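You operate a simulated robot arm through the tools that you are given. There is no shell and no other tool.

You are at the controls of a simulated robot arm. One attempt, no reset.

TASK
Pile some things up. At the end: the brown electrode box from the counter top is on the firebrick pad, with the black tin (marked "PINS") from there on top of it and the silver orange-banded pipe on top of that; one of the gauge blocks from the counter top is on the grey plate on the counter top; whatever was shut is shut again. Leave all else as you found it, and nothing knocked over.

Only the result counts: the job must be done as asked and must still hold three seconds after the hand-in. Knocking over, shifting, dropping, spilling or breaking anything else fails it.

THE ROBOT
A 6-joint arm with a two-finger gripper, fixed in place. Base frame: the origin is on the floor under the middle of its stand, x ahead of it, y to its left, z up; the work surface is at about z = 0.9. Readings come in m, degrees, newtons and seconds.
With the tool pointing down near the work surface it reaches from about 0.14 to 0.68 m from the base axis. Its first joint turns from -66.0 to 66.0 degrees. Payload 2.45 kg.
The tool frame sits at the grasp point between the pads (the TCP): z along the fingers, y along the line on which they close. The tips reach 0.03 m beyond it. The gripper opens to 0.106 m; its body begins 0.079 m behind the TCP.
Orientation is that of the tool frame in the base frame, as a unit quaternion [x, y, z, w]. With the fingers straight down and closing along the base's y, the tool's x points along the base's -x, its y along +y and its z along -z.

THE INTERFACE
- The arm moves only by the tool arm_command. Its argument "commands" is a list of rows, each an object (a shift or turn left out is 0, a gripper value left out holds the last) with "linear": the shift along the tool's x, y, z in units of 20 mm (1.0 is 20 mm), a list of three; "rot": the turn, a rotation vector about the tool's x, y, z in units of 5 degrees (1.0 is 5 degrees), a list of three; "hand": the opening, from 0 (shut) to 1 (fully open). In form: [{"linear": [tx, ty, tz], "rot": [wx, wy, wz], "hand": hand}, ...]. A call has 1 to 20 rows; each row shifts and turns the commanded pose from where the row before left it, along the tool's axes as they then stand. A call with a number of a shift or a turn outside -1 to 1 is refused whole. Rows are played at 5 a second. More than 0.05 m and 8.6 degrees between two rows, or a gripper value outside its range, and nothing of the call is played. A pose out of reach is approached as far as the arm can. The call stops where the force on the tool passes 40 N (or 10 N more than at its start, if that is more) or the arm is blocked; 0.2 s more then pass. The fingers move at their own pace (about 0.153 m/s each) and stop on an object; they squeeze with about 30 N. The grip force told is the motor's: it shows also when the fingers shut on nothing. Time passes only in rows, and 0.2 s behind the last, so rows that do not move let the fingers close. The reply holds the time, the measured pose of the TCP, the force on the tool along the base axes, the opening and the grip force, in the units named above and with some noise, with the torque about the TCP (base axes, N m) and any sound that the robot's microphone picked up.
- Cameras (640 x 400 px; columns grow to the right, rows downward): "scene" is fixed at [0.0644, 0.4219, 1.4072]; the picture's right is [-0.65, -0.76, 0.00], its down [-0.43, 0.36, -0.83] and it looks along [0.63, -0.54, -0.56] (base axes); focal length 214 px, centre (320, 200). "wrist" rides on the gripper at [0.076, -0.002, -0.106] in the tool frame; the picture's right is [0.02, 1.00, 0.00], its down [-0.78, 0.02, -0.62] and it looks along [-0.62, 0.01, 0.78] (tool axes); focal length 247 px, centre (320, 200). There is no depth. A picture from a camera that has moved, and an enlarged one, comes with that camera's place and axes in the base frame and with its lens.
- grab_frame(camera): a new picture of that camera. It takes no simulated time.
- inspect(camera, box): a new picture of the part [left, top, right, bottom] of that camera's present view, enlarged. It takes no simulated time.
- finish_job(): hands the job in; it is judged then, once.

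Places have to be worked out from the pictures, the camera data and where the tool is seen. Open the gripper and draw the arm clear of the work before you hand the job in, unless the task says otherwise.

The tools are called after "Call:" by a JSON object that holds its "api" and its "payload". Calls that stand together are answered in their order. arm_command: Moves the arm, as the interface text tells. Its arguments: {"type":"object","properties":{"commands":{"type":"array"}},"required":["commands"]} The other tools are called the same way: grab_frame (camera) takes a picture; inspect (camera, box) takes an enlarged picture of a part of a camera's view; finish_job () hands the job in.

At the start:

```text
clock: 0.0
tool_pos: [0.4392, -0.0819, 1.2139]
ee_rot: [0.0, 1.0, 0.0, 0.0]
ft_force: [0.5, 0.2, 0.1]
moment: [0.01, 0.01, 0.0]
finger_gap: 0.1059
finger_force: 0.0
```

scene: 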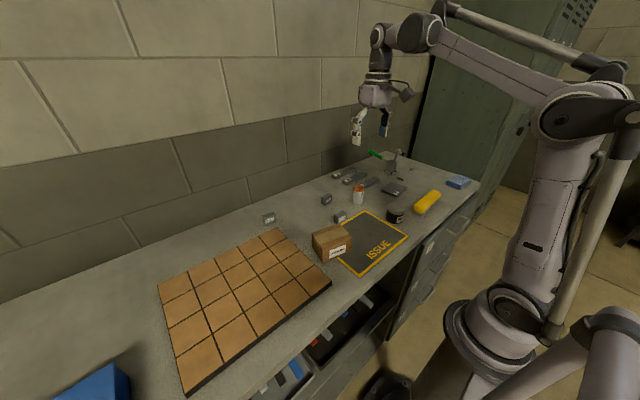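
wrist: 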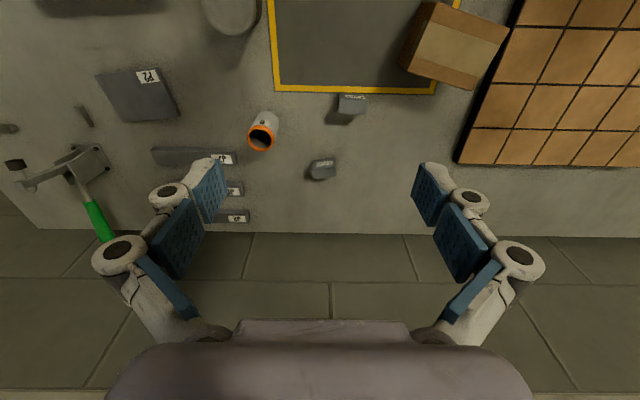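

The first pictures show the counter with a brown box, an orange-banded pipe, a black tin, gauge blocks, plates and the firebrick pad. I'll enlarge several areas of both views to identify each thing.

Call:
{"api": "inspect", "payload": {"camera": "scene", "box": [300, 140, 480, 260]}}

Call:
{"api": "inspect", "payload": {"camera": "scene", "box": [150, 200, 350, 400]}}

Call:
{"api": "inspect", "payload": {"camera": "scene", "box": [240, 250, 480, 400]}}

Call:
{"api": "inspect", "payload": {"camera": "wrist", "box": [0, 0, 320, 240]}}

Call:
{"api": "inspect", "payload": {"camera": "wrist", "box": [220, 0, 540, 200]}}

```text
3.33 times, centred on (390, 200) of scene
camera zoom: at [0.0644, 0.4219, 1.4072], right [-0.65, -0.76, 0.0], down [-0.43, 0.36, -0.83], along [0.63, -0.54, -0.56], focal length 715 px, centre (87, 200)
```

zoom: 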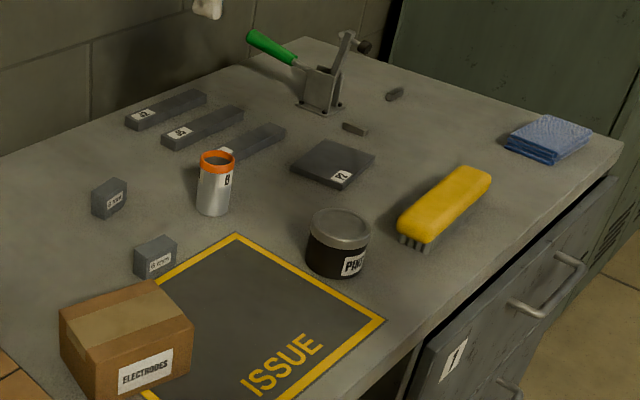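

```text
2.00 times, centred on (250, 300) of scene
camera zoom: at [0.0644, 0.4219, 1.4072], right [-0.65, -0.76, 0.0], down [-0.43, 0.36, -0.83], along [0.63, -0.54, -0.56], focal length 429 px, centre (460, 0)
```

zoom: 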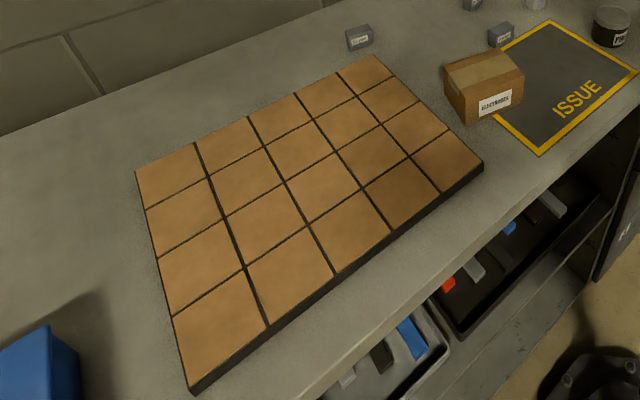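

```text
2.67 times, centred on (360, 325) of scene
camera zoom: at [0.0644, 0.4219, 1.4072], right [-0.65, -0.76, 0.0], down [-0.43, 0.36, -0.83], along [0.63, -0.54, -0.56], focal length 572 px, centre (213, -133)
```

zoom: 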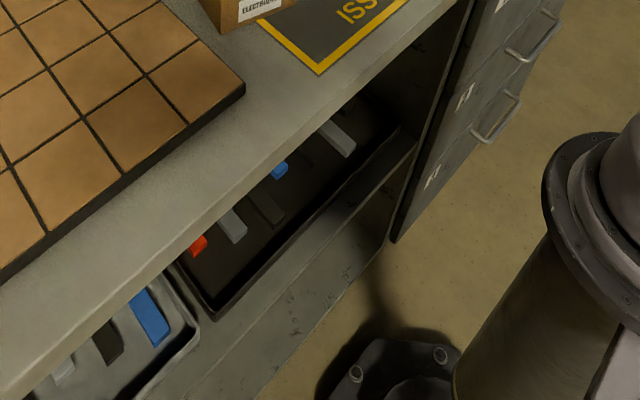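

```text
1.67 times, centred on (160, 120) of wrist
camera zoom: at [0.3621, -0.0839, 1.3197], right [-0.02, 1.0, 0.0], down [0.78, 0.02, 0.62], along [0.62, 0.01, -0.78], focal length 412 px, centre (587, 333)
```

zoom: 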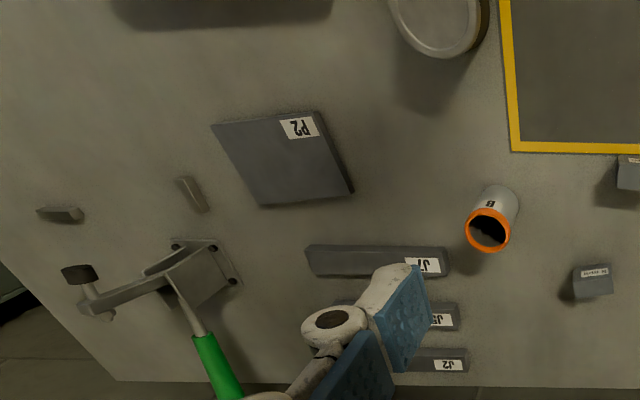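

```text
2.00 times, centred on (380, 100) of wrist
camera zoom: at [0.3621, -0.0839, 1.3197], right [-0.02, 1.0, 0.0], down [0.78, 0.02, 0.62], along [0.62, 0.01, -0.78], focal length 494 px, centre (200, 400)
```

zoom: 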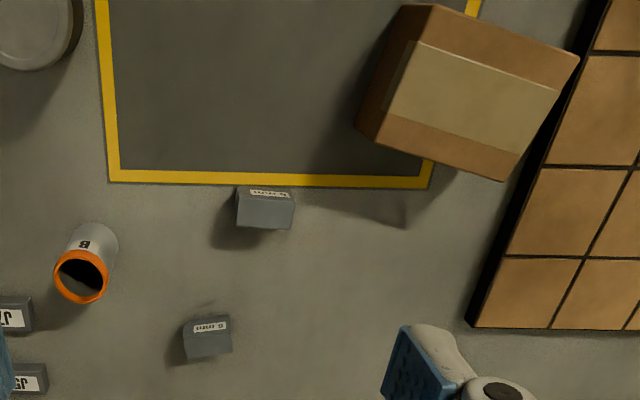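

I'll enlarge the box, tin, plate, and the gauge blocks more tightly to read their edges and labels.

Call:
{"api": "inspect", "payload": {"camera": "wrist", "box": [370, 0, 530, 100]}}

Call:
{"api": "inspect", "payload": {"camera": "scene", "box": [300, 200, 380, 280]}}

Call:
{"api": "inspect", "payload": {"camera": "scene", "box": [340, 170, 440, 240]}}

Call:
{"api": "inspect", "payload": {"camera": "scene", "box": [250, 180, 360, 240]}}

```text
4.00 times, centred on (450, 50) of wrist
camera zoom: at [0.3621, -0.0839, 1.3197], right [-0.02, 1.0, 0.0], down [0.78, 0.02, 0.62], along [0.62, 0.01, -0.78], focal length 988 px, centre (-200, 800)
```

zoom: 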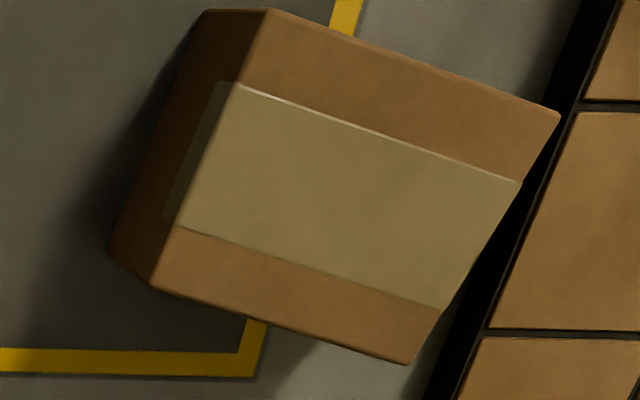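

```text
5.00 times, centred on (340, 240) of scene
camera zoom: at [0.0644, 0.4219, 1.4072], right [-0.65, -0.76, 0.0], down [-0.43, 0.36, -0.83], along [0.63, -0.54, -0.56], focal length 1072 px, centre (220, 0)
```

zoom: 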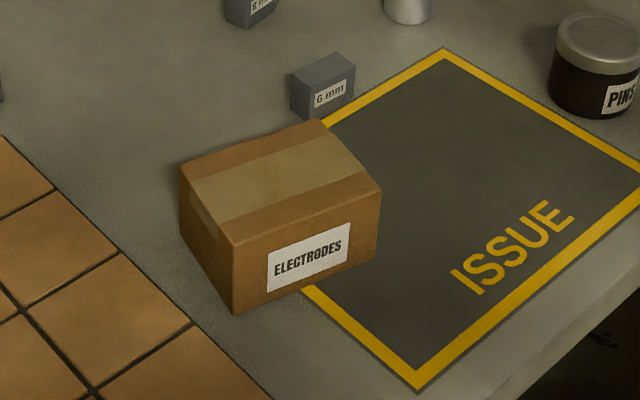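

```text
5.71 times, centred on (390, 205) of scene
camera zoom: at [0.0644, 0.4219, 1.4072], right [-0.65, -0.76, 0.0], down [-0.43, 0.36, -0.83], along [0.63, -0.54, -0.56], focal length 1226 px, centre (-80, 171)
```

zoom: 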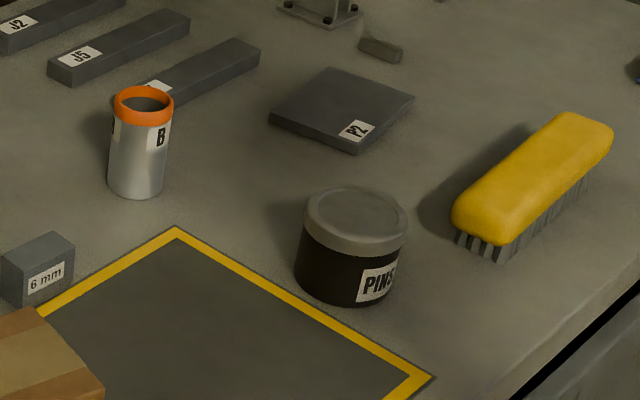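

```text
5.82 times, centred on (305, 210) of scene
camera zoom: at [0.0644, 0.4219, 1.4072], right [-0.65, -0.76, 0.0], down [-0.43, 0.36, -0.83], along [0.63, -0.54, -0.56], focal length 1248 px, centre (407, 142)
```

zoom: 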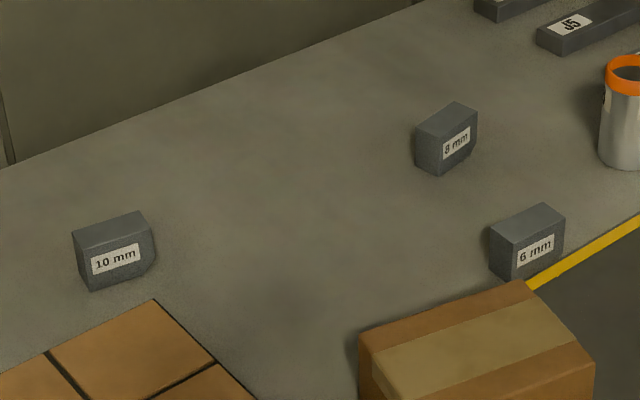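

The box appears centred near (0.405, 0.088), about 97 × 73 × 59 mm, with its long side turned about 13° off the y axis. The pad spans roughly x 0.30–0.58, y 0.17–0.52. I'll move above the box, staying high.

Call:
{"api": "arm_command", "payload": {"commands": [{"linear": [0.19, 0.94, 0], "hand": 1}, {"linear": [0.19, 0.94, 0]}, {"linear": [0.19, 0.94, 0]}, {"linear": [0.19, 0.94, 0]}, {"linear": [0.19, 0.94, 0]}, {"linear": [0.19, 0.94, 0]}, {"linear": [0.19, 0.94, 0]}, {"linear": [0.19, 0.94, 0]}, {"linear": [0.18, 0.95, 0]}]}}

```text
clock: 2.0
tool_pos: [0.4033, 0.0899, 1.2129]
ee_rot: [0.0, 1.0, 0.0, 0.0]
ft_force: [-0.3, 0.2, 0.4]
moment: [-0.02, 0.01, 0.0]
finger_gap: 0.106
finger_force: 0.1
```

The arm is above the box with readings a couple of millimetres off the command. Now I turn the hand about -76.6° so that the fingers close across the box's short side.

Call:
{"api": "arm_command", "payload": {"commands": [{"rot": [0, 0, -1]}, {"rot": [0, 0, -1]}, {"rot": [0, 0, -1]}, {"rot": [0, 0, -1]}, {"rot": [0, 0, -1]}, {"rot": [0, 0, -1]}, {"rot": [0, 0, -1]}, {"rot": [0, 0, -1]}, {"rot": [0, 0, -1]}, {"rot": [0, 0, -1]}, {"rot": [0, 0, -1]}, {"rot": [0, 0, -1]}, {"rot": [0, 0, -1]}, {"rot": [0, 0, -1]}, {"rot": [0, 0, -1]}, {"rot": [0, 0, -0.32]}, {}]}}

Call:
{"api": "grab_frame", "payload": {"camera": "wrist"}}

Call:
{"api": "grab_frame", "payload": {"camera": "scene"}}

```text
clock: 5.6
tool_pos: [0.4041, 0.0893, 1.2141]
ee_rot: [-0.62, 0.784, 0.0, 0.0]
ft_force: [0.0, -0.4, -0.1]
moment: [-0.01, 0.0, -0.01]
finger_gap: 0.1061
finger_force: 0.0
```

```text
taken
camera wrist: at [0.3879, 0.0135, 1.32], right [-0.98, 0.21, 0.0], down [0.16, 0.77, 0.62], along [0.13, 0.61, -0.78], focal length 247 px, centre (320, 200)
```

wrist: 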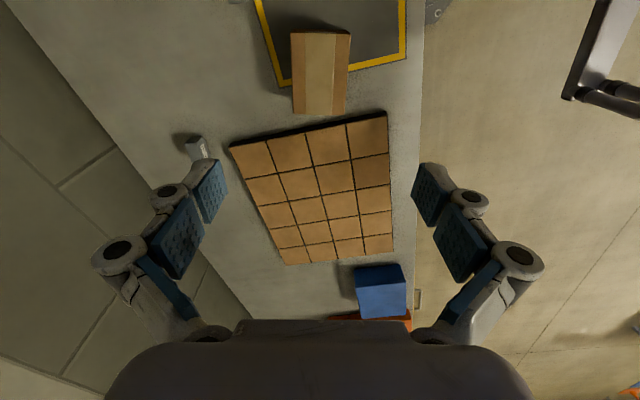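

```text
taken
```

scene: 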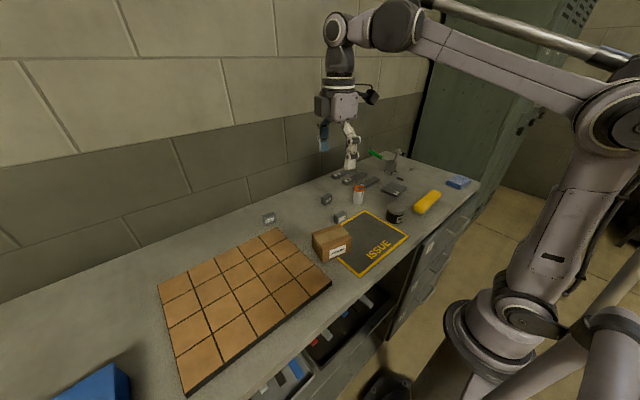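

The view now shows the box edges nearly upright in the picture, so the yaw is close. I'll enlarge the box and the pad to refine places.

Call:
{"api": "inspect", "payload": {"camera": "wrist", "box": [240, 0, 400, 120]}}

Call:
{"api": "inspect", "payload": {"camera": "wrist", "box": [200, 100, 440, 270]}}

```text
3.33 times, centred on (320, 60) of wrist
camera zoom: at [0.3879, 0.0135, 1.32], right [-0.98, 0.21, 0.0], down [0.16, 0.77, 0.62], along [0.13, 0.61, -0.78], focal length 823 px, centre (320, 667)
```

zoom: 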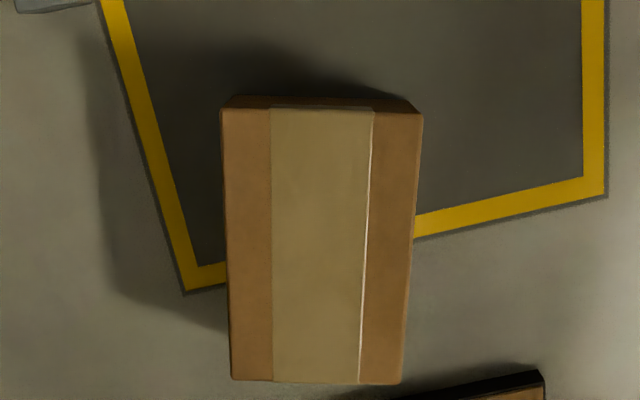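

```text
2.35 times, centred on (320, 185) of wrist
camera zoom: at [0.3879, 0.0135, 1.32], right [-0.98, 0.21, 0.0], down [0.16, 0.77, 0.62], along [0.13, 0.61, -0.78], focal length 581 px, centre (320, 235)
```

zoom: 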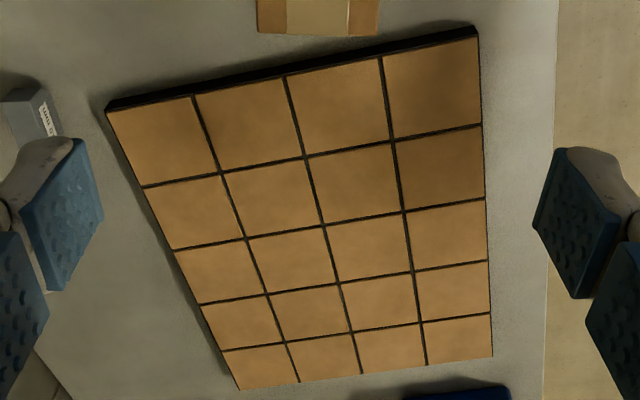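

The second view gives the same box centre, (0.406, 0.089), with the hand aligned over it. I'll descend with a 2 mm correction to just above the final height and look again.

Call:
{"api": "arm_command", "payload": {"commands": [{"linear": [0, -0.1, 1]}, {"linear": [0, 0, 1]}, {"linear": [0, 0, 1]}, {"linear": [0, 0, 1]}, {"linear": [0, 0, 1]}, {"linear": [0, 0, 1]}, {"linear": [0, 0, 1]}, {"linear": [0, 0, 1]}, {"linear": [0, 0, 1]}, {"linear": [0, 0, 1]}, {}]}}

Call:
{"api": "grab_frame", "payload": {"camera": "wrist"}}

Call:
{"api": "inspect", "payload": {"camera": "scene", "box": [260, 140, 420, 290]}}

```text
clock: 8.0
tool_pos: [0.4056, 0.0891, 1.0134]
ee_rot: [-0.619, 0.785, 0.0, 0.001]
ft_force: [0.0, 0.2, 0.0]
moment: [-0.02, 0.0, -0.01]
finger_gap: 0.106
finger_force: 0.0
```

```text
taken
camera wrist: at [0.3908, 0.014, 1.1205], right [-0.98, 0.21, 0.0], down [0.16, 0.77, 0.62], along [0.13, 0.61, -0.78], focal length 247 px, centre (320, 200)
```

wrist: 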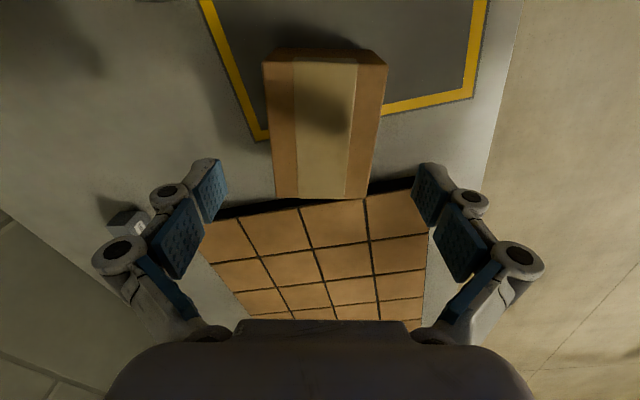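

```text
2.67 times, centred on (340, 215) of scene
camera zoom: at [0.0644, 0.4219, 1.4072], right [-0.65, -0.76, 0.0], down [-0.43, 0.36, -0.83], along [0.63, -0.54, -0.56], focal length 572 px, centre (267, 160)
```

zoom: 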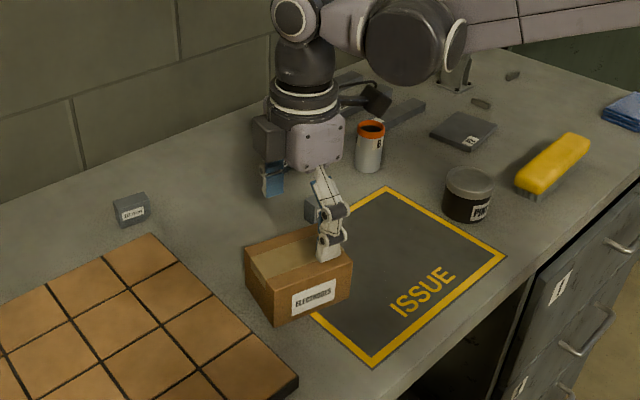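

The box sits centred between the open fingers. I'll go down another 76 mm so the tips are just off the counter, then close and check the grip.

Call:
{"api": "arm_command", "payload": {"commands": [{"linear": [0, 0, 1]}, {"linear": [0, 0, 1]}, {"linear": [0, 0, 1]}, {"linear": [0, 0, 0.5]}, {"linear": [0, 0, 0.3]}, {}]}}

Call:
{"api": "grab_frame", "payload": {"camera": "wrist"}}

Call:
{"api": "inspect", "payload": {"camera": "scene", "box": [260, 160, 420, 290]}}

```text
clock: 9.4
tool_pos: [0.4067, 0.0893, 0.9392]
ee_rot: [-0.62, 0.785, -0.001, 0.0]
ft_force: [-0.6, -0.3, 0.4]
moment: [-0.05, 0.0, -0.01]
finger_gap: 0.1061
finger_force: 0.1
```

```text
taken
camera wrist: at [0.3908, 0.0133, 1.045], right [-0.98, 0.21, 0.0], down [0.16, 0.77, 0.62], along [0.13, 0.61, -0.78], focal length 247 px, centre (320, 200)
```

wrist: 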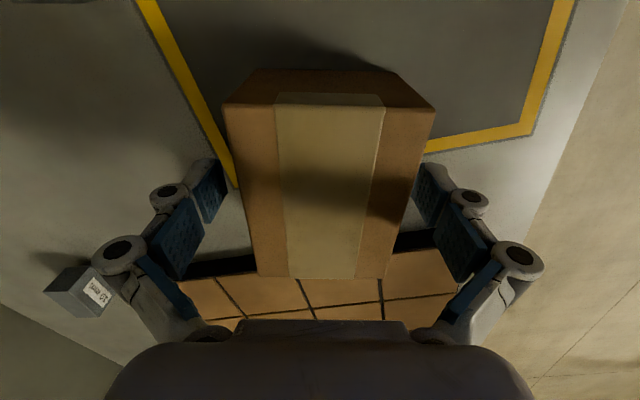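

```text
3.08 times, centred on (340, 225) of scene
camera zoom: at [0.0644, 0.4219, 1.4072], right [-0.65, -0.76, 0.0], down [-0.43, 0.36, -0.83], along [0.63, -0.54, -0.56], focal length 660 px, centre (258, 123)
```

zoom: 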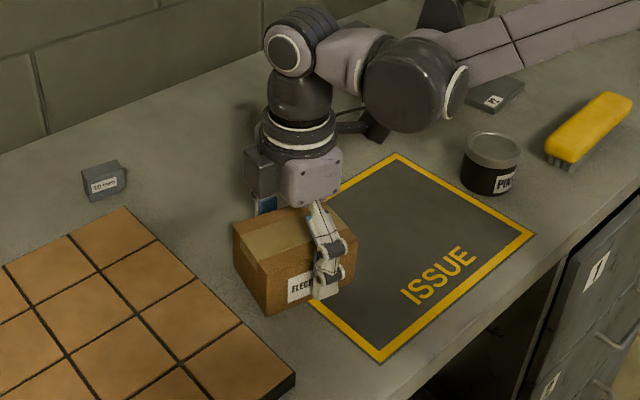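

The fingers straddle the box cleanly at z ≈ 0.938. Now I close on it and let time pass.

Call:
{"api": "arm_command", "payload": {"commands": [{"hand": 0}, {"hand": 0}, {"hand": 0}, {"hand": 0}, {"hand": 0}]}}

```text
clock: 10.6
tool_pos: [0.4075, 0.09, 0.9389]
ee_rot: [-0.62, 0.784, 0.0, 0.0]
ft_force: [-4.0, 1.7, 12.6]
moment: [-0.08, -0.13, 0.02]
finger_gap: 0.0749
finger_force: 30.1
```

The fingers stopped at 74.9 mm with 30 N, consistent with the box. I'll lift slowly by 20 mm and check the weight and hold.

Call:
{"api": "arm_command", "payload": {"commands": [{"linear": [0, 0, -0.25]}, {"linear": [0, 0, -0.25]}, {"linear": [0, 0, -0.5]}, {}, {}]}}

Call:
{"api": "inspect", "payload": {"camera": "scene", "box": [260, 160, 420, 290]}}

```text
clock: 11.8
tool_pos: [0.4085, 0.0874, 0.9571]
ee_rot: [-0.62, 0.785, -0.001, 0.0]
ft_force: [-0.6, 0.6, -2.6]
moment: [0.01, 0.01, 0.04]
finger_gap: 0.0743
finger_force: 30.0
```

```text
3.08 times, centred on (340, 225) of scene
camera zoom: at [0.0644, 0.4219, 1.4072], right [-0.65, -0.76, 0.0], down [-0.43, 0.36, -0.83], along [0.63, -0.54, -0.56], focal length 660 px, centre (258, 123)
```

zoom: 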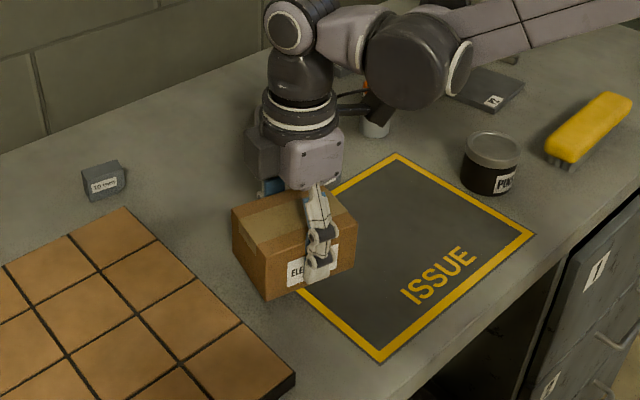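

The box is held (about 2.6 N). The pad spans x 0.313–0.590, y 0.174–0.522, so I'll raise the box and carry it straight in +y to about (0.408, 0.283), well inside the pad.

Call:
{"api": "arm_command", "payload": {"commands": [{"linear": [0, 0, -1]}, {"linear": [0, 0, -1]}, {"linear": [0, 0, -1]}, {"linear": [0, 0, -1]}, {"linear": [-0.9485, 0.226, 0]}, {"linear": [-0.9485, 0.226, 0]}, {"linear": [-0.9485, 0.226, 0]}, {"linear": [-0.9485, 0.226, 0]}, {"linear": [-0.9485, 0.226, 0]}, {"linear": [-0.9485, 0.226, 0]}, {"linear": [-0.9485, 0.226, 0]}, {"linear": [-0.9485, 0.226, 0]}, {"linear": [-0.9485, 0.226, 0]}, {"linear": [-0.9485, 0.226, 0]}, {}, {}]}}

Call:
{"api": "grab_frame", "payload": {"camera": "scene"}}

Call:
{"api": "grab_frame", "payload": {"camera": "wrist"}}

```text
clock: 15.2
tool_pos: [0.4088, 0.2828, 1.038]
ee_rot: [-0.62, 0.785, 0.0, 0.0]
ft_force: [-0.1, 0.0, -2.4]
moment: [-0.01, -0.03, -0.03]
finger_gap: 0.0744
finger_force: 30.0
```

```text
taken
```

scene: 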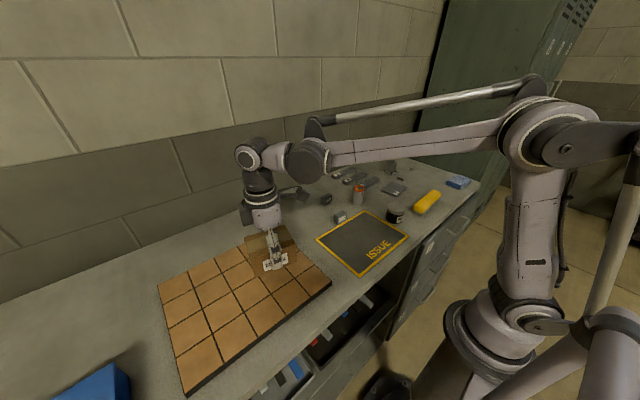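

```text
taken
camera wrist: at [0.3921, 0.2074, 1.1452], right [-0.98, 0.21, 0.0], down [0.16, 0.77, 0.62], along [0.13, 0.61, -0.78], focal length 247 px, centre (320, 200)
```

wrist: 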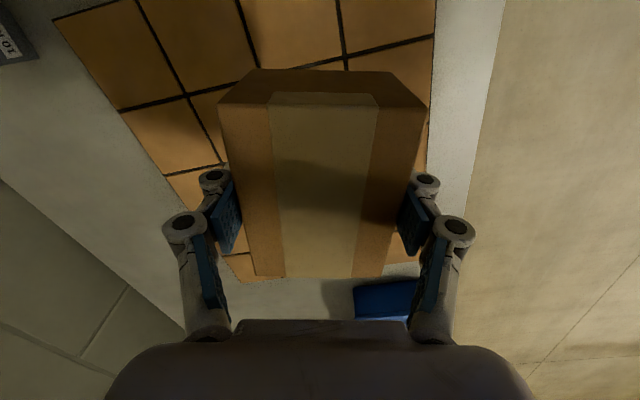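

The box hangs level over the pad. I'll descend most of the way and then feel for contact in small steps.

Call:
{"api": "arm_command", "payload": {"commands": [{"linear": [0, 0, 1]}, {"linear": [0, 0, 1]}, {"linear": [0, 0, 0.8]}, {"linear": [0, 0, 0.2]}, {"linear": [0, 0, 0.2]}, {}]}}

Call:
{"api": "inspect", "payload": {"camera": "scene", "box": [180, 180, 360, 320]}}

```text
clock: 16.6
tool_pos: [0.4069, 0.2821, 0.9736]
ee_rot: [-0.62, 0.785, 0.0, 0.0]
ft_force: [0.0, -0.3, -1.8]
moment: [0.0, 0.02, 0.01]
finger_gap: 0.0744
finger_force: 29.8
```

```text
2.86 times, centred on (270, 250) of scene
camera zoom: at [0.0644, 0.4219, 1.4072], right [-0.65, -0.76, 0.0], down [-0.43, 0.36, -0.83], along [0.63, -0.54, -0.56], focal length 613 px, centre (463, 57)
```

zoom: 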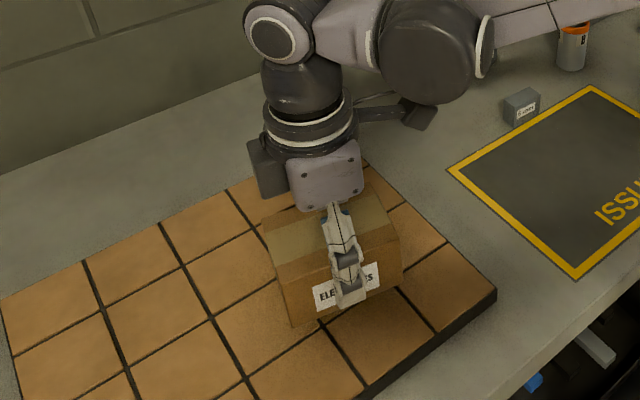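

No contact yet at 0.974. I'll step down in 2 mm increments, watching the vertical force.

Call:
{"api": "arm_command", "payload": {"commands": [{"linear": [0, 0, 0.1]}, {"linear": [0, 0, 0.1]}, {"linear": [0, 0, 0.1]}, {"linear": [0, 0, 0.1]}, {}]}}

Call:
{"api": "arm_command", "payload": {"commands": [{"linear": [0, 0, 0.1]}, {"linear": [0, 0, 0.1]}, {}]}}

```text
clock: 17.8
tool_pos: [0.4072, 0.2827, 0.9647]
ee_rot: [-0.62, 0.784, 0.0, 0.0]
ft_force: [-0.2, 0.1, -3.1]
moment: [0.0, 0.0, 0.0]
finger_gap: 0.0745
finger_force: 30.3
```

```text
clock: 18.6
tool_pos: [0.4068, 0.2834, 0.9614]
ee_rot: [-0.62, 0.784, 0.0, 0.0]
ft_force: [0.5, 0.1, -2.8]
moment: [0.02, -0.02, 0.01]
finger_gap: 0.0744
finger_force: 30.6
```

Still hanging free at 0.961 (-2.8 N). I continue in 2 mm steps.

Call:
{"api": "arm_command", "payload": {"commands": [{"linear": [0, 0, 0.1]}, {}]}}

Call:
{"api": "arm_command", "payload": {"commands": [{"linear": [0, 0, 0.1]}, {}]}}

```text
clock: 19.2
tool_pos: [0.4071, 0.2834, 0.9596]
ee_rot: [-0.62, 0.784, 0.0, -0.001]
ft_force: [0.3, 0.1, -3.3]
moment: [-0.03, -0.02, 0.0]
finger_gap: 0.0743
finger_force: 29.8
```

```text
clock: 19.8
tool_pos: [0.407, 0.2831, 0.9581]
ee_rot: [-0.619, 0.785, -0.001, 0.001]
ft_force: [2.9, 2.2, 19.9]
moment: [0.03, -0.09, -0.01]
finger_gap: 0.075
finger_force: 29.8
```

Contact with the pad shows at z ≈ 0.958 (pad top ≈ 0.92). I back off 1 mm to ease the push, then open the fingers.

Call:
{"api": "arm_command", "payload": {"commands": [{"linear": [0, 0, -0.05]}, {}, {"hand": 0.75}, {"hand": 0.8}, {"hand": 0.9}, {"hand": 1.0}, {}]}}

Call:
{"api": "grab_frame", "payload": {"camera": "wrist"}}

Call:
{"api": "inspect", "payload": {"camera": "scene", "box": [180, 180, 360, 320]}}

```text
clock: 21.4
tool_pos: [0.4068, 0.2831, 0.9581]
ee_rot: [-0.62, 0.784, 0.0, 0.001]
ft_force: [0.6, -0.1, -0.8]
moment: [0.0, 0.03, -0.01]
finger_gap: 0.1063
finger_force: 0.1
```

```text
taken
camera wrist: at [0.3909, 0.2076, 1.0643], right [-0.98, 0.21, 0.0], down [0.16, 0.77, 0.62], along [0.13, 0.61, -0.78], focal length 247 px, centre (320, 200)
```

wrist: 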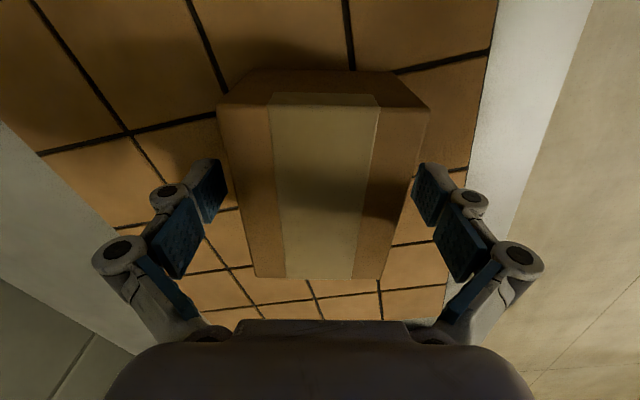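

```text
2.86 times, centred on (270, 250) of scene
camera zoom: at [0.0644, 0.4219, 1.4072], right [-0.65, -0.76, 0.0], down [-0.43, 0.36, -0.83], along [0.63, -0.54, -0.56], focal length 613 px, centre (463, 57)
```

zoom: 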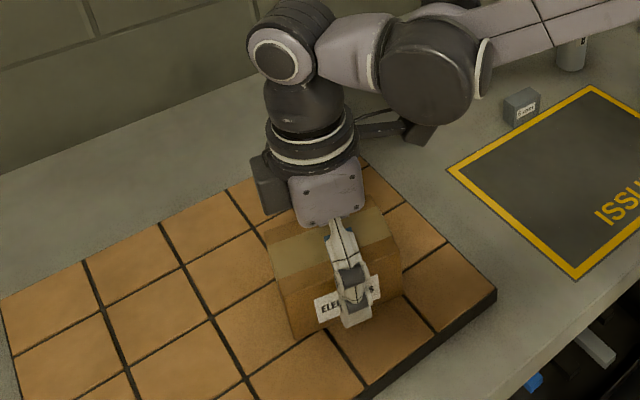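

The box sits on the pad, fingers open. I raise straight up 200 mm and view where it ended up.

Call:
{"api": "arm_command", "payload": {"commands": [{"linear": [0, 0, -0.5]}, {"linear": [0, 0, -1]}, {"linear": [0, 0, -1]}, {"linear": [0, 0, -1]}, {"linear": [0, 0, -1]}, {"linear": [0, 0, -1]}, {"linear": [0, 0, -1]}, {"linear": [0, 0, -1]}, {"linear": [0, 0, -1]}, {"linear": [0, 0, -1]}, {"linear": [0, 0, -1]}, {}]}}

Call:
{"api": "inspect", "payload": {"camera": "wrist", "box": [220, 0, 420, 125]}}

Call:
{"api": "inspect", "payload": {"camera": "scene", "box": [150, 190, 350, 315]}}

```text
clock: 24.0
tool_pos: [0.407, 0.285, 1.1686]
ee_rot: [-0.62, 0.785, 0.001, 0.0]
ft_force: [-1.2, -1.3, 0.3]
moment: [0.01, 0.01, -0.01]
finger_gap: 0.106
finger_force: 0.2
```

```text
3.20 times, centred on (320, 62) of wrist
camera zoom: at [0.3919, 0.2095, 1.2751], right [-0.98, 0.21, 0.0], down [0.16, 0.77, 0.62], along [0.13, 0.61, -0.78], focal length 790 px, centre (320, 640)
```

zoom: 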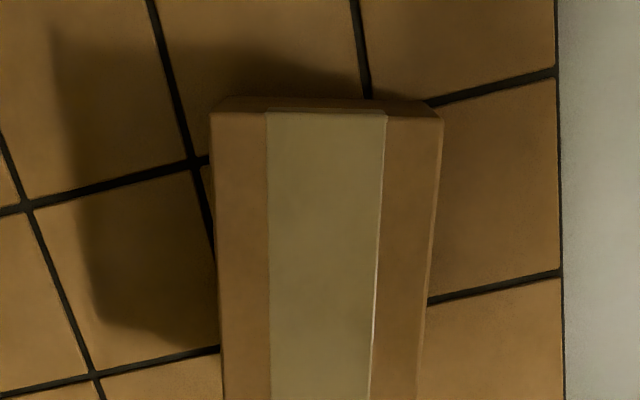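

```text
3.20 times, centred on (250, 252) of scene
camera zoom: at [0.0644, 0.4219, 1.4072], right [-0.65, -0.76, 0.0], down [-0.43, 0.36, -0.83], along [0.63, -0.54, -0.56], focal length 686 px, centre (544, 32)
```

zoom: 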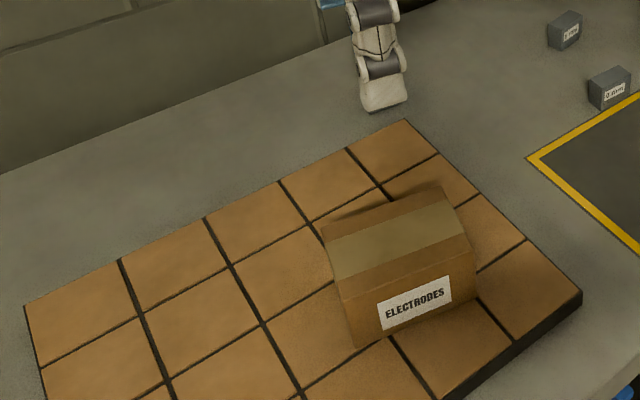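

The box stands square on the bricks. I'll take one wider enlargement for all four top corners.

Call:
{"api": "inspect", "payload": {"camera": "wrist", "box": [200, 0, 440, 150]}}

```text
2.67 times, centred on (320, 75) of wrist
camera zoom: at [0.3919, 0.2095, 1.2751], right [-0.98, 0.21, 0.0], down [0.16, 0.77, 0.62], along [0.13, 0.61, -0.78], focal length 659 px, centre (320, 533)
```

zoom: 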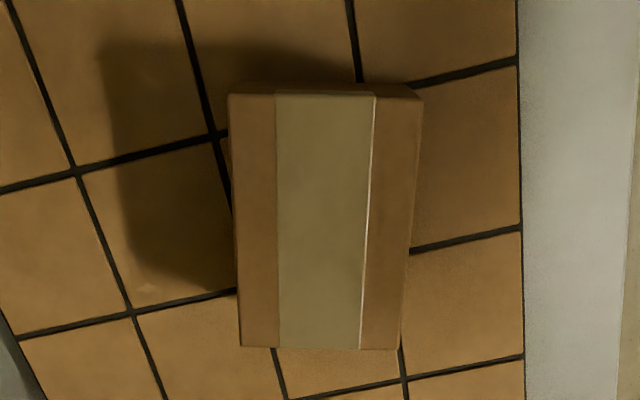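

The box centre is now at about (0.408, 0.283), top at z ≈ 0.979. Next I travel high, keeping this yaw so the fingers will close along x and stay clear of the brush, to above the tin near (0.36, -0.195).

Call:
{"api": "arm_command", "payload": {"commands": [{"linear": [0.9958, -0.136, -0.067]}, {"linear": [0.9958, -0.136, -0.067]}, {"linear": [0.9958, -0.136, -0.067]}, {"linear": [0.9958, -0.136, -0.067]}, {"linear": [0.9958, -0.136, -0.067]}, {"linear": [0.9958, -0.136, -0.067]}, {"linear": [0.9958, -0.136, -0.067]}, {"linear": [0.9958, -0.136, -0.067]}, {"linear": [0.9958, -0.136, -0.067]}, {"linear": [0.9958, -0.136, -0.067]}, {"linear": [0.9958, -0.136, -0.067]}, {"linear": [0.9958, -0.136, -0.067]}, {"linear": [0.9958, -0.136, -0.067]}, {"linear": [0.9958, -0.136, -0.067]}, {"linear": [0.9958, -0.136, -0.067]}, {"linear": [0.9958, -0.136, -0.067]}, {"linear": [0.9958, -0.136, -0.067]}, {"linear": [0.9958, -0.136, -0.067]}, {"linear": [0.9958, -0.136, -0.067]}, {"linear": [0.9958, -0.136, -0.067]}]}}

Call:
{"api": "arm_command", "payload": {"commands": [{"linear": [0.9958, -0.136, -0.067]}, {"linear": [0.9958, -0.136, -0.067]}, {"linear": [0.9958, -0.136, -0.067]}, {"linear": [0.9958, -0.136, -0.067]}, {}, {}]}}

Call:
{"api": "grab_frame", "payload": {"camera": "wrist"}}

Call:
{"api": "grab_frame", "payload": {"camera": "scene"}}

```text
clock: 28.2
tool_pos: [0.3682, -0.1177, 1.1957]
ee_rot: [-0.621, 0.784, 0.001, 0.0]
ft_force: [-0.5, -0.3, 0.3]
moment: [-0.01, 0.01, 0.01]
finger_gap: 0.1058
finger_force: 0.1
```

```text
clock: 29.6
tool_pos: [0.3581, -0.1976, 1.201]
ee_rot: [-0.62, 0.785, -0.001, -0.001]
ft_force: [-0.6, -1.1, 0.1]
moment: [-0.03, 0.03, -0.05]
finger_gap: 0.1062
finger_force: 0.1
```

```text
taken
camera wrist: at [0.3419, -0.2728, 1.3069], right [-0.98, 0.21, 0.0], down [0.16, 0.77, 0.62], along [0.13, 0.61, -0.78], focal length 247 px, centre (320, 200)
```

wrist: 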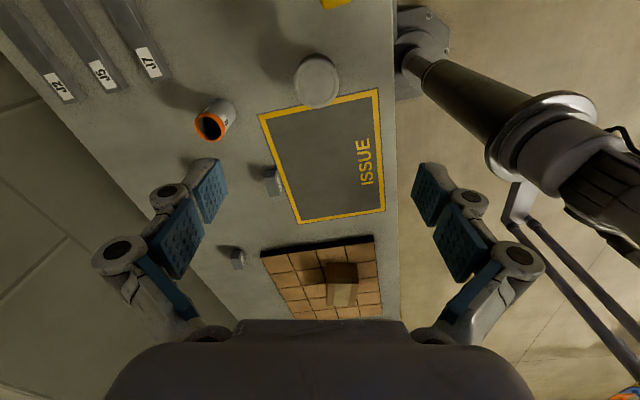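

```text
taken
```

scene: 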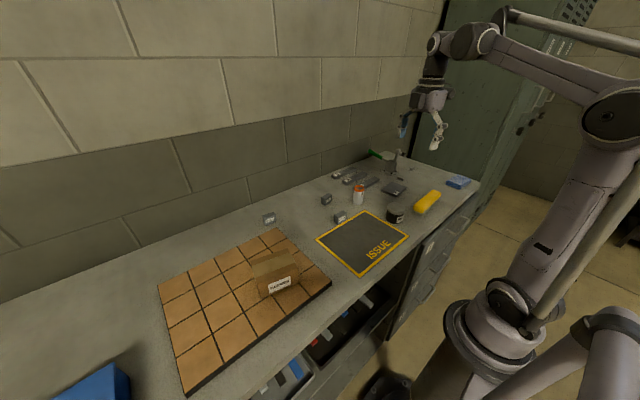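

The tin lid is visible near the picture's top centre. I'll enlarge it and its surroundings.

Call:
{"api": "inspect", "payload": {"camera": "wrist", "box": [240, 0, 400, 120]}}

Call:
{"api": "inspect", "payload": {"camera": "wrist", "box": [160, 60, 320, 200]}}

```text
3.33 times, centred on (320, 60) of wrist
camera zoom: at [0.3419, -0.2728, 1.3069], right [-0.98, 0.21, 0.0], down [0.16, 0.77, 0.62], along [0.13, 0.61, -0.78], focal length 823 px, centre (320, 667)
```

zoom: 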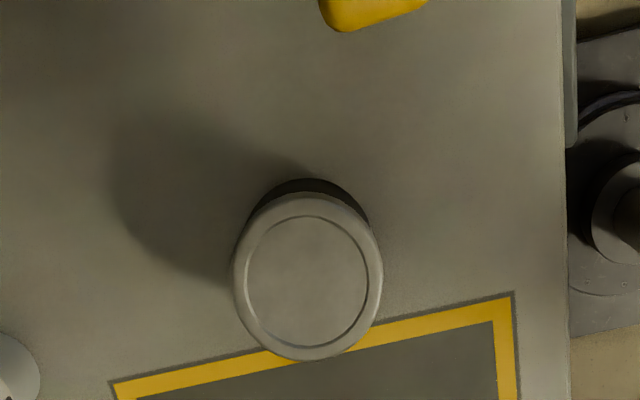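

```text
2.86 times, centred on (240, 130) of wrist
camera zoom: at [0.3419, -0.2728, 1.3069], right [-0.98, 0.21, 0.0], down [0.16, 0.77, 0.62], along [0.13, 0.61, -0.78], focal length 706 px, centre (549, 400)
```

zoom: 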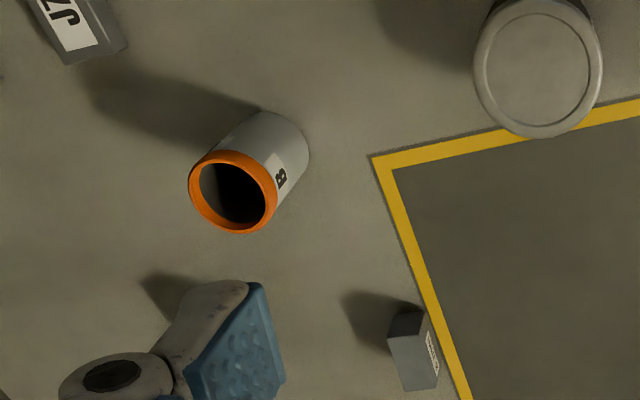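

The tin lid is centred near (0.367, -0.190), about 63 mm across and 45 mm tall. I shift 9 mm/7 mm onto it and descend most of the way for a check.

Call:
{"api": "arm_command", "payload": {"commands": [{"linear": [-0.47, -0.35, 0.5]}, {"linear": [0, 0, 1]}, {"linear": [0, 0, 1]}, {"linear": [0, 0, 1]}, {"linear": [0, 0, 1]}, {"linear": [0, 0, 1]}, {"linear": [0, 0, 1]}, {"linear": [0, 0, 1]}, {"linear": [0, 0, 1]}, {"linear": [0, 0, 1]}, {"linear": [0, 0, 0.5]}, {}, {}]}}

Call:
{"api": "grab_frame", "payload": {"camera": "wrist"}}

Call:
{"api": "inspect", "payload": {"camera": "scene", "box": [340, 140, 480, 240]}}

```text
clock: 32.4
tool_pos: [0.3704, -0.189, 0.9975]
ee_rot: [-0.62, 0.785, 0.0, 0.0]
ft_force: [0.2, -0.2, 0.0]
moment: [0.02, -0.01, 0.06]
finger_gap: 0.106
finger_force: 0.0
```

```text
taken
camera wrist: at [0.354, -0.2657, 1.1041], right [-0.98, 0.21, 0.0], down [0.16, 0.77, 0.62], along [0.13, 0.61, -0.78], focal length 247 px, centre (320, 200)
```

wrist: 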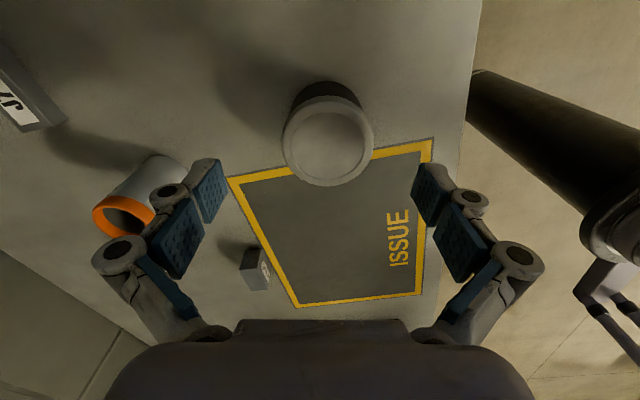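

```text
4.00 times, centred on (410, 190) of scene
camera zoom: at [0.0644, 0.4219, 1.4072], right [-0.65, -0.76, 0.0], down [-0.43, 0.36, -0.83], along [0.63, -0.54, -0.56], focal length 858 px, centre (-40, 240)
```

zoom: 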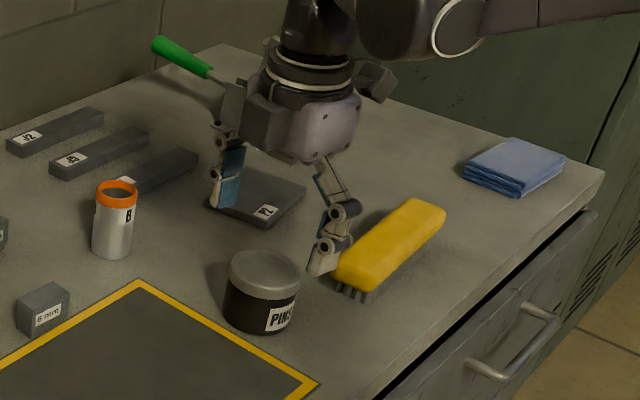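

The tin looks a few millimetres right of the finger centre line in the picture. I'll enlarge to fix the offset before the final descent.

Call:
{"api": "inspect", "payload": {"camera": "wrist", "box": [200, 60, 440, 210]}}

```text
2.67 times, centred on (320, 135) of wrist
camera zoom: at [0.354, -0.2657, 1.1041], right [-0.98, 0.21, 0.0], down [0.16, 0.77, 0.62], along [0.13, 0.61, -0.78], focal length 659 px, centre (320, 373)
```

zoom: 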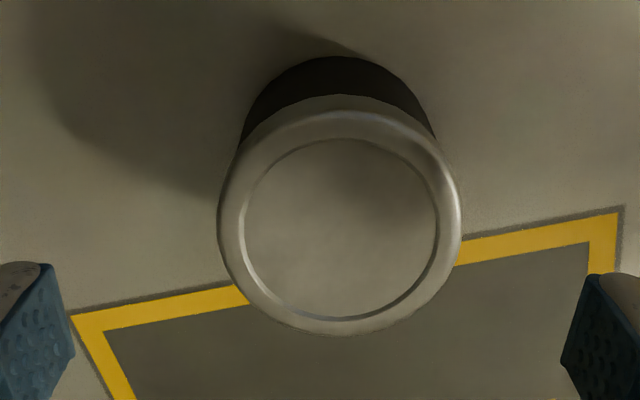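

The tin centre is about 4 mm off along the closing line, at (0.3655, -0.191). I correct that and go down to z ≈ 0.932, tips just off the counter.

Call:
{"api": "arm_command", "payload": {"commands": [{"linear": [0.1, 0.21, 0]}, {"linear": [0, 0, 1]}, {"linear": [0, 0, 1]}, {"linear": [0, 0, 0.7]}, {"linear": [0, 0, 0.3]}, {"linear": [0, 0, 0.2]}, {}, {}]}}

Call:
{"api": "grab_frame", "payload": {"camera": "wrist"}}

Call:
{"api": "inspect", "payload": {"camera": "scene", "box": [340, 140, 480, 240]}}

```text
clock: 34.2
tool_pos: [0.3653, -0.1916, 0.9343]
ee_rot: [-0.62, 0.784, 0.0, 0.0]
ft_force: [-0.5, 0.3, -0.3]
moment: [0.01, 0.0, 0.02]
finger_gap: 0.1058
finger_force: 0.1
```

```text
taken
camera wrist: at [0.3489, -0.2668, 1.0413], right [-0.98, 0.21, 0.0], down [0.16, 0.77, 0.62], along [0.13, 0.61, -0.78], focal length 247 px, centre (320, 200)
```

wrist: 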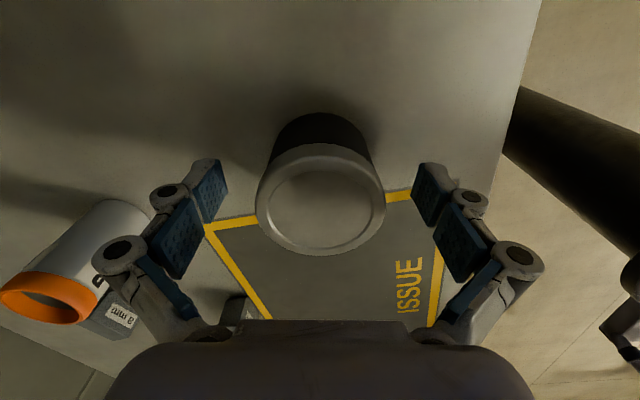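

```text
4.00 times, centred on (410, 190) of scene
camera zoom: at [0.0644, 0.4219, 1.4072], right [-0.65, -0.76, 0.0], down [-0.43, 0.36, -0.83], along [0.63, -0.54, -0.56], focal length 858 px, centre (-40, 240)
```

zoom: 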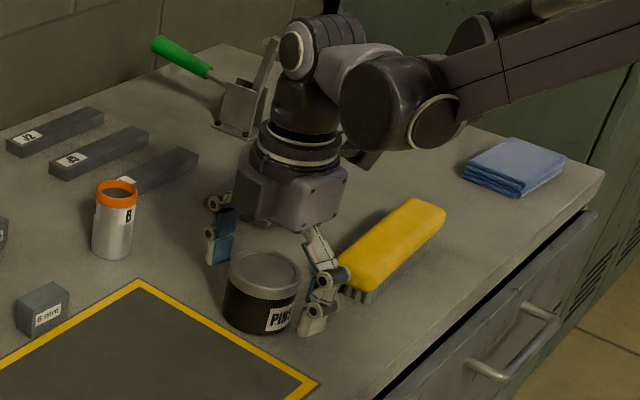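

The tin is centred between the fingers, with the brush and the clamp clear. I close the fingers.

Call:
{"api": "arm_command", "payload": {"commands": [{"hand": 0}, {"hand": 0}, {"hand": 0}, {"hand": 0}, {"hand": 0}]}}

Call:
{"api": "arm_command", "payload": {"commands": [{"linear": [0, 0, -0.25]}, {"linear": [0, 0, -0.25]}, {"linear": [0, 0, -0.5]}, {}, {}]}}

Call:
{"api": "inspect", "payload": {"camera": "scene", "box": [340, 140, 480, 240]}}

Call:
{"api": "grab_frame", "payload": {"camera": "wrist"}}

```text
clock: 35.4
tool_pos: [0.3641, -0.1914, 0.9353]
ee_rot: [-0.62, 0.785, -0.001, 0.001]
ft_force: [-0.9, 1.0, 11.6]
moment: [0.07, 0.17, -0.05]
finger_gap: 0.061
finger_force: 29.7
```

```text
clock: 36.6
tool_pos: [0.364, -0.1904, 0.9549]
ee_rot: [-0.62, 0.785, 0.0, 0.0]
ft_force: [-0.4, -0.7, -1.3]
moment: [0.0, -0.04, 0.01]
finger_gap: 0.061
finger_force: 30.1
```

```text
4.00 times, centred on (410, 190) of scene
camera zoom: at [0.0644, 0.4219, 1.4072], right [-0.65, -0.76, 0.0], down [-0.43, 0.36, -0.83], along [0.63, -0.54, -0.56], focal length 858 px, centre (-40, 240)
```

zoom: 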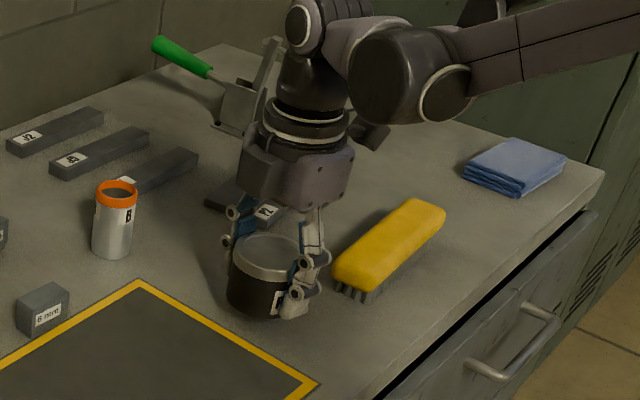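

```text
taken
camera wrist: at [0.3478, -0.266, 1.0617], right [-0.98, 0.21, 0.0], down [0.16, 0.77, 0.62], along [0.13, 0.61, -0.78], focal length 247 px, centre (320, 200)
```

wrist: 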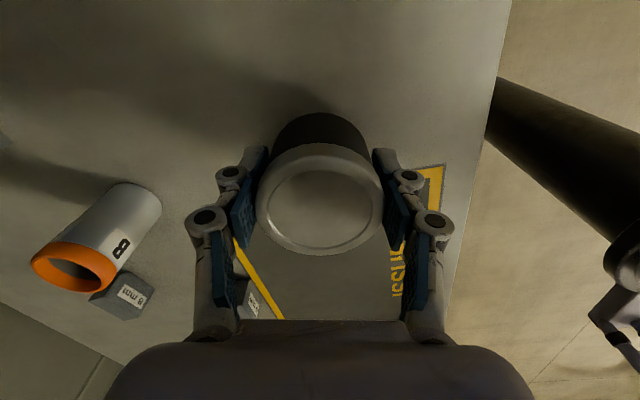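

The tin is held firmly (about 1.3 N) with its bottom 35 mm below the tool point. I raise it and carry it to above the box at (0.408, 0.283).

Call:
{"api": "arm_command", "payload": {"commands": [{"linear": [0, 0, -1]}, {"linear": [0, 0, -1]}, {"linear": [0, 0, -1]}, {"linear": [0, 0, -1]}, {"linear": [0, 0, -1]}, {"linear": [0, 0, -1]}, {"linear": [0, 0, -1]}, {"linear": [-0.9815, 0.1396, 0]}, {"linear": [-0.9815, 0.1396, 0]}, {"linear": [-0.9815, 0.1396, 0]}, {"linear": [-0.9815, 0.1396, 0]}, {"linear": [-0.9815, 0.1396, 0]}, {"linear": [-0.9815, 0.1396, 0]}, {"linear": [-0.9815, 0.1396, 0]}, {"linear": [-0.9815, 0.1396, 0]}, {"linear": [-0.9815, 0.1396, 0]}, {"linear": [-0.9815, 0.1396, 0]}, {"linear": [-0.9815, 0.1396, 0]}, {"linear": [-0.9815, 0.1396, 0]}, {"linear": [-0.9815, 0.1396, 0]}]}}

Call:
{"api": "arm_command", "payload": {"commands": [{"linear": [-0.9815, 0.1396, 0]}, {"linear": [-0.9815, 0.1396, 0]}, {"linear": [-0.9815, 0.1396, 0]}, {"linear": [-0.9815, 0.1396, 0]}, {"linear": [-0.9815, 0.1396, 0]}, {"linear": [-0.9815, 0.1396, 0]}, {"linear": [-0.9815, 0.1396, 0]}, {"linear": [-0.9815, 0.1396, 0]}, {"linear": [-0.9815, 0.1396, 0]}, {"linear": [-0.9815, 0.1396, 0]}, {"linear": [-0.9815, 0.1396, 0]}, {}, {}]}}

Call:
{"api": "grab_frame", "payload": {"camera": "wrist"}}

Call:
{"api": "inspect", "payload": {"camera": "scene", "box": [180, 150, 360, 320]}}

```text
clock: 40.8
tool_pos: [0.3866, 0.0667, 1.098]
ee_rot: [-0.62, 0.785, 0.0, 0.001]
ft_force: [0.7, -0.9, -1.7]
moment: [-0.04, 0.01, 0.03]
finger_gap: 0.061
finger_force: 29.8
```

```text
clock: 43.6
tool_pos: [0.4053, 0.2826, 1.0962]
ee_rot: [-0.621, 0.784, 0.0, 0.0]
ft_force: [0.2, -0.2, -3.0]
moment: [0.02, 0.03, 0.02]
finger_gap: 0.0607
finger_force: 30.3
```

```text
taken
camera wrist: at [0.3885, 0.2062, 1.2018], right [-0.98, 0.21, 0.0], down [0.16, 0.77, 0.62], along [0.13, 0.61, -0.78], focal length 247 px, centre (320, 200)
```

wrist: 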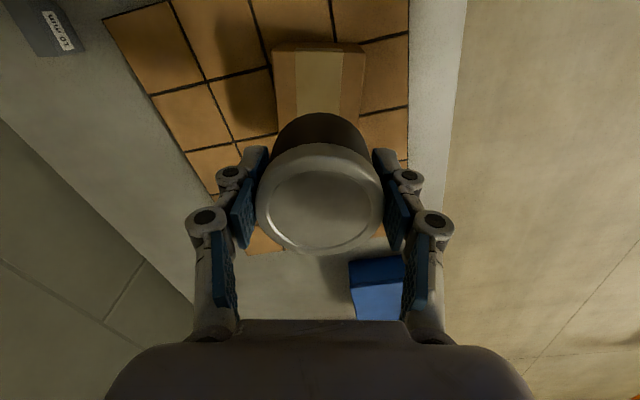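

```text
2.35 times, centred on (270, 235) of scene
camera zoom: at [0.0644, 0.4219, 1.4072], right [-0.65, -0.76, 0.0], down [-0.43, 0.36, -0.83], along [0.63, -0.54, -0.56], focal length 505 px, centre (438, 118)
```

zoom: 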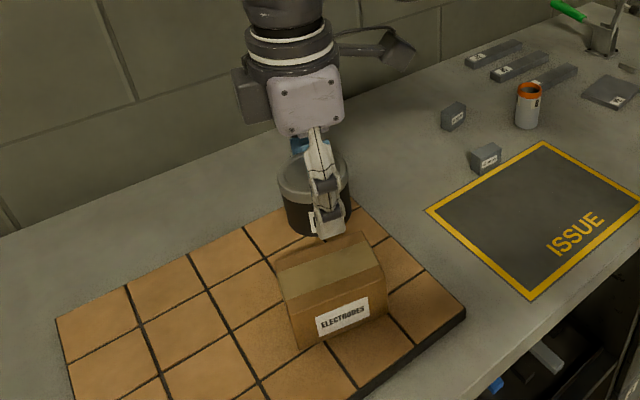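

The tin hangs level over the box; the tool point is about 3 mm short in x. I correct that and descend to about 10 mm above expected contact.

Call:
{"api": "arm_command", "payload": {"commands": [{"linear": [-0.1, -0.145, 0.5]}, {"linear": [0, 0, 1]}, {"linear": [0, 0, 1]}, {"linear": [0, 0, 0.6]}, {"linear": [0, 0, 0.3]}, {}, {}]}}

Call:
{"api": "grab_frame", "payload": {"camera": "wrist"}}

Call:
{"api": "inspect", "payload": {"camera": "scene", "box": [200, 180, 340, 310]}}

```text
clock: 45.2
tool_pos: [0.4109, 0.2833, 1.0276]
ee_rot: [-0.62, 0.785, 0.0, 0.0]
ft_force: [0.4, -0.3, -1.9]
moment: [0.0, -0.01, 0.03]
finger_gap: 0.0609
finger_force: 30.2
```

```text
taken
camera wrist: at [0.3945, 0.2079, 1.1341], right [-0.98, 0.21, 0.0], down [0.16, 0.77, 0.62], along [0.13, 0.61, -0.78], focal length 247 px, centre (320, 200)
```

wrist: 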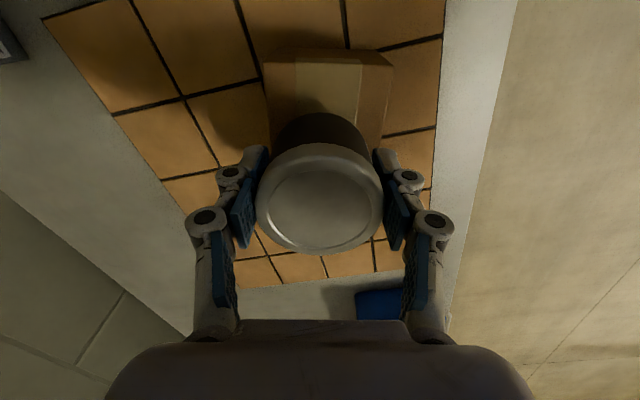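

```text
3.08 times, centred on (270, 245) of scene
camera zoom: at [0.0644, 0.4219, 1.4072], right [-0.65, -0.76, 0.0], down [-0.43, 0.36, -0.83], along [0.63, -0.54, -0.56], focal length 660 px, centre (474, 62)
```

zoom: 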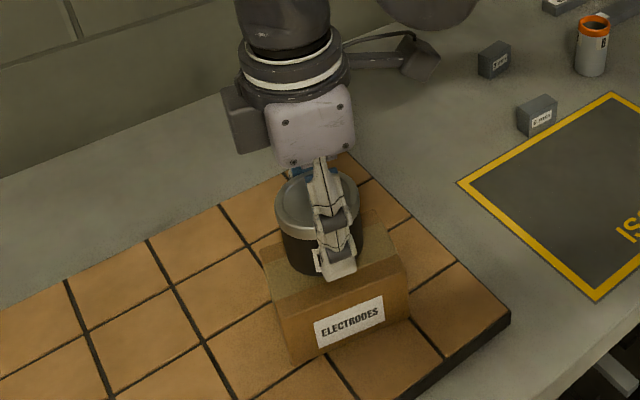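

The tin is above the box, about 3 mm toward +x of its middle. I nudge it back and step down gently.

Call:
{"api": "arm_command", "payload": {"commands": [{"linear": [0, 0.15, 0]}, {"linear": [0, 0, 0.1]}, {"linear": [0, 0, 0.1]}, {"linear": [0, 0, 0.1]}, {"linear": [0, 0, 0.1]}, {}]}}

Call:
{"api": "arm_command", "payload": {"commands": [{"linear": [0, 0, 0.1]}, {}]}}

Call:
{"api": "arm_command", "payload": {"commands": [{"linear": [0, 0, 0.1]}, {}]}}

```text
clock: 46.6
tool_pos: [0.4076, 0.2844, 1.0187]
ee_rot: [-0.621, 0.784, 0.0, 0.0]
ft_force: [0.1, -0.7, -2.2]
moment: [-0.02, -0.04, -0.02]
finger_gap: 0.0612
finger_force: 29.6
```

```text
clock: 47.2
tool_pos: [0.4066, 0.2853, 1.0175]
ee_rot: [-0.621, 0.784, 0.0, 0.0]
ft_force: [0.2, -0.4, -2.4]
moment: [0.02, -0.01, 0.0]
finger_gap: 0.061
finger_force: 29.8
```

```text
clock: 47.8
tool_pos: [0.4084, 0.2849, 1.0145]
ee_rot: [-0.62, 0.785, -0.001, 0.001]
ft_force: [0.0, 0.1, -2.8]
moment: [0.0, 0.02, -0.02]
finger_gap: 0.061
finger_force: 30.3
```

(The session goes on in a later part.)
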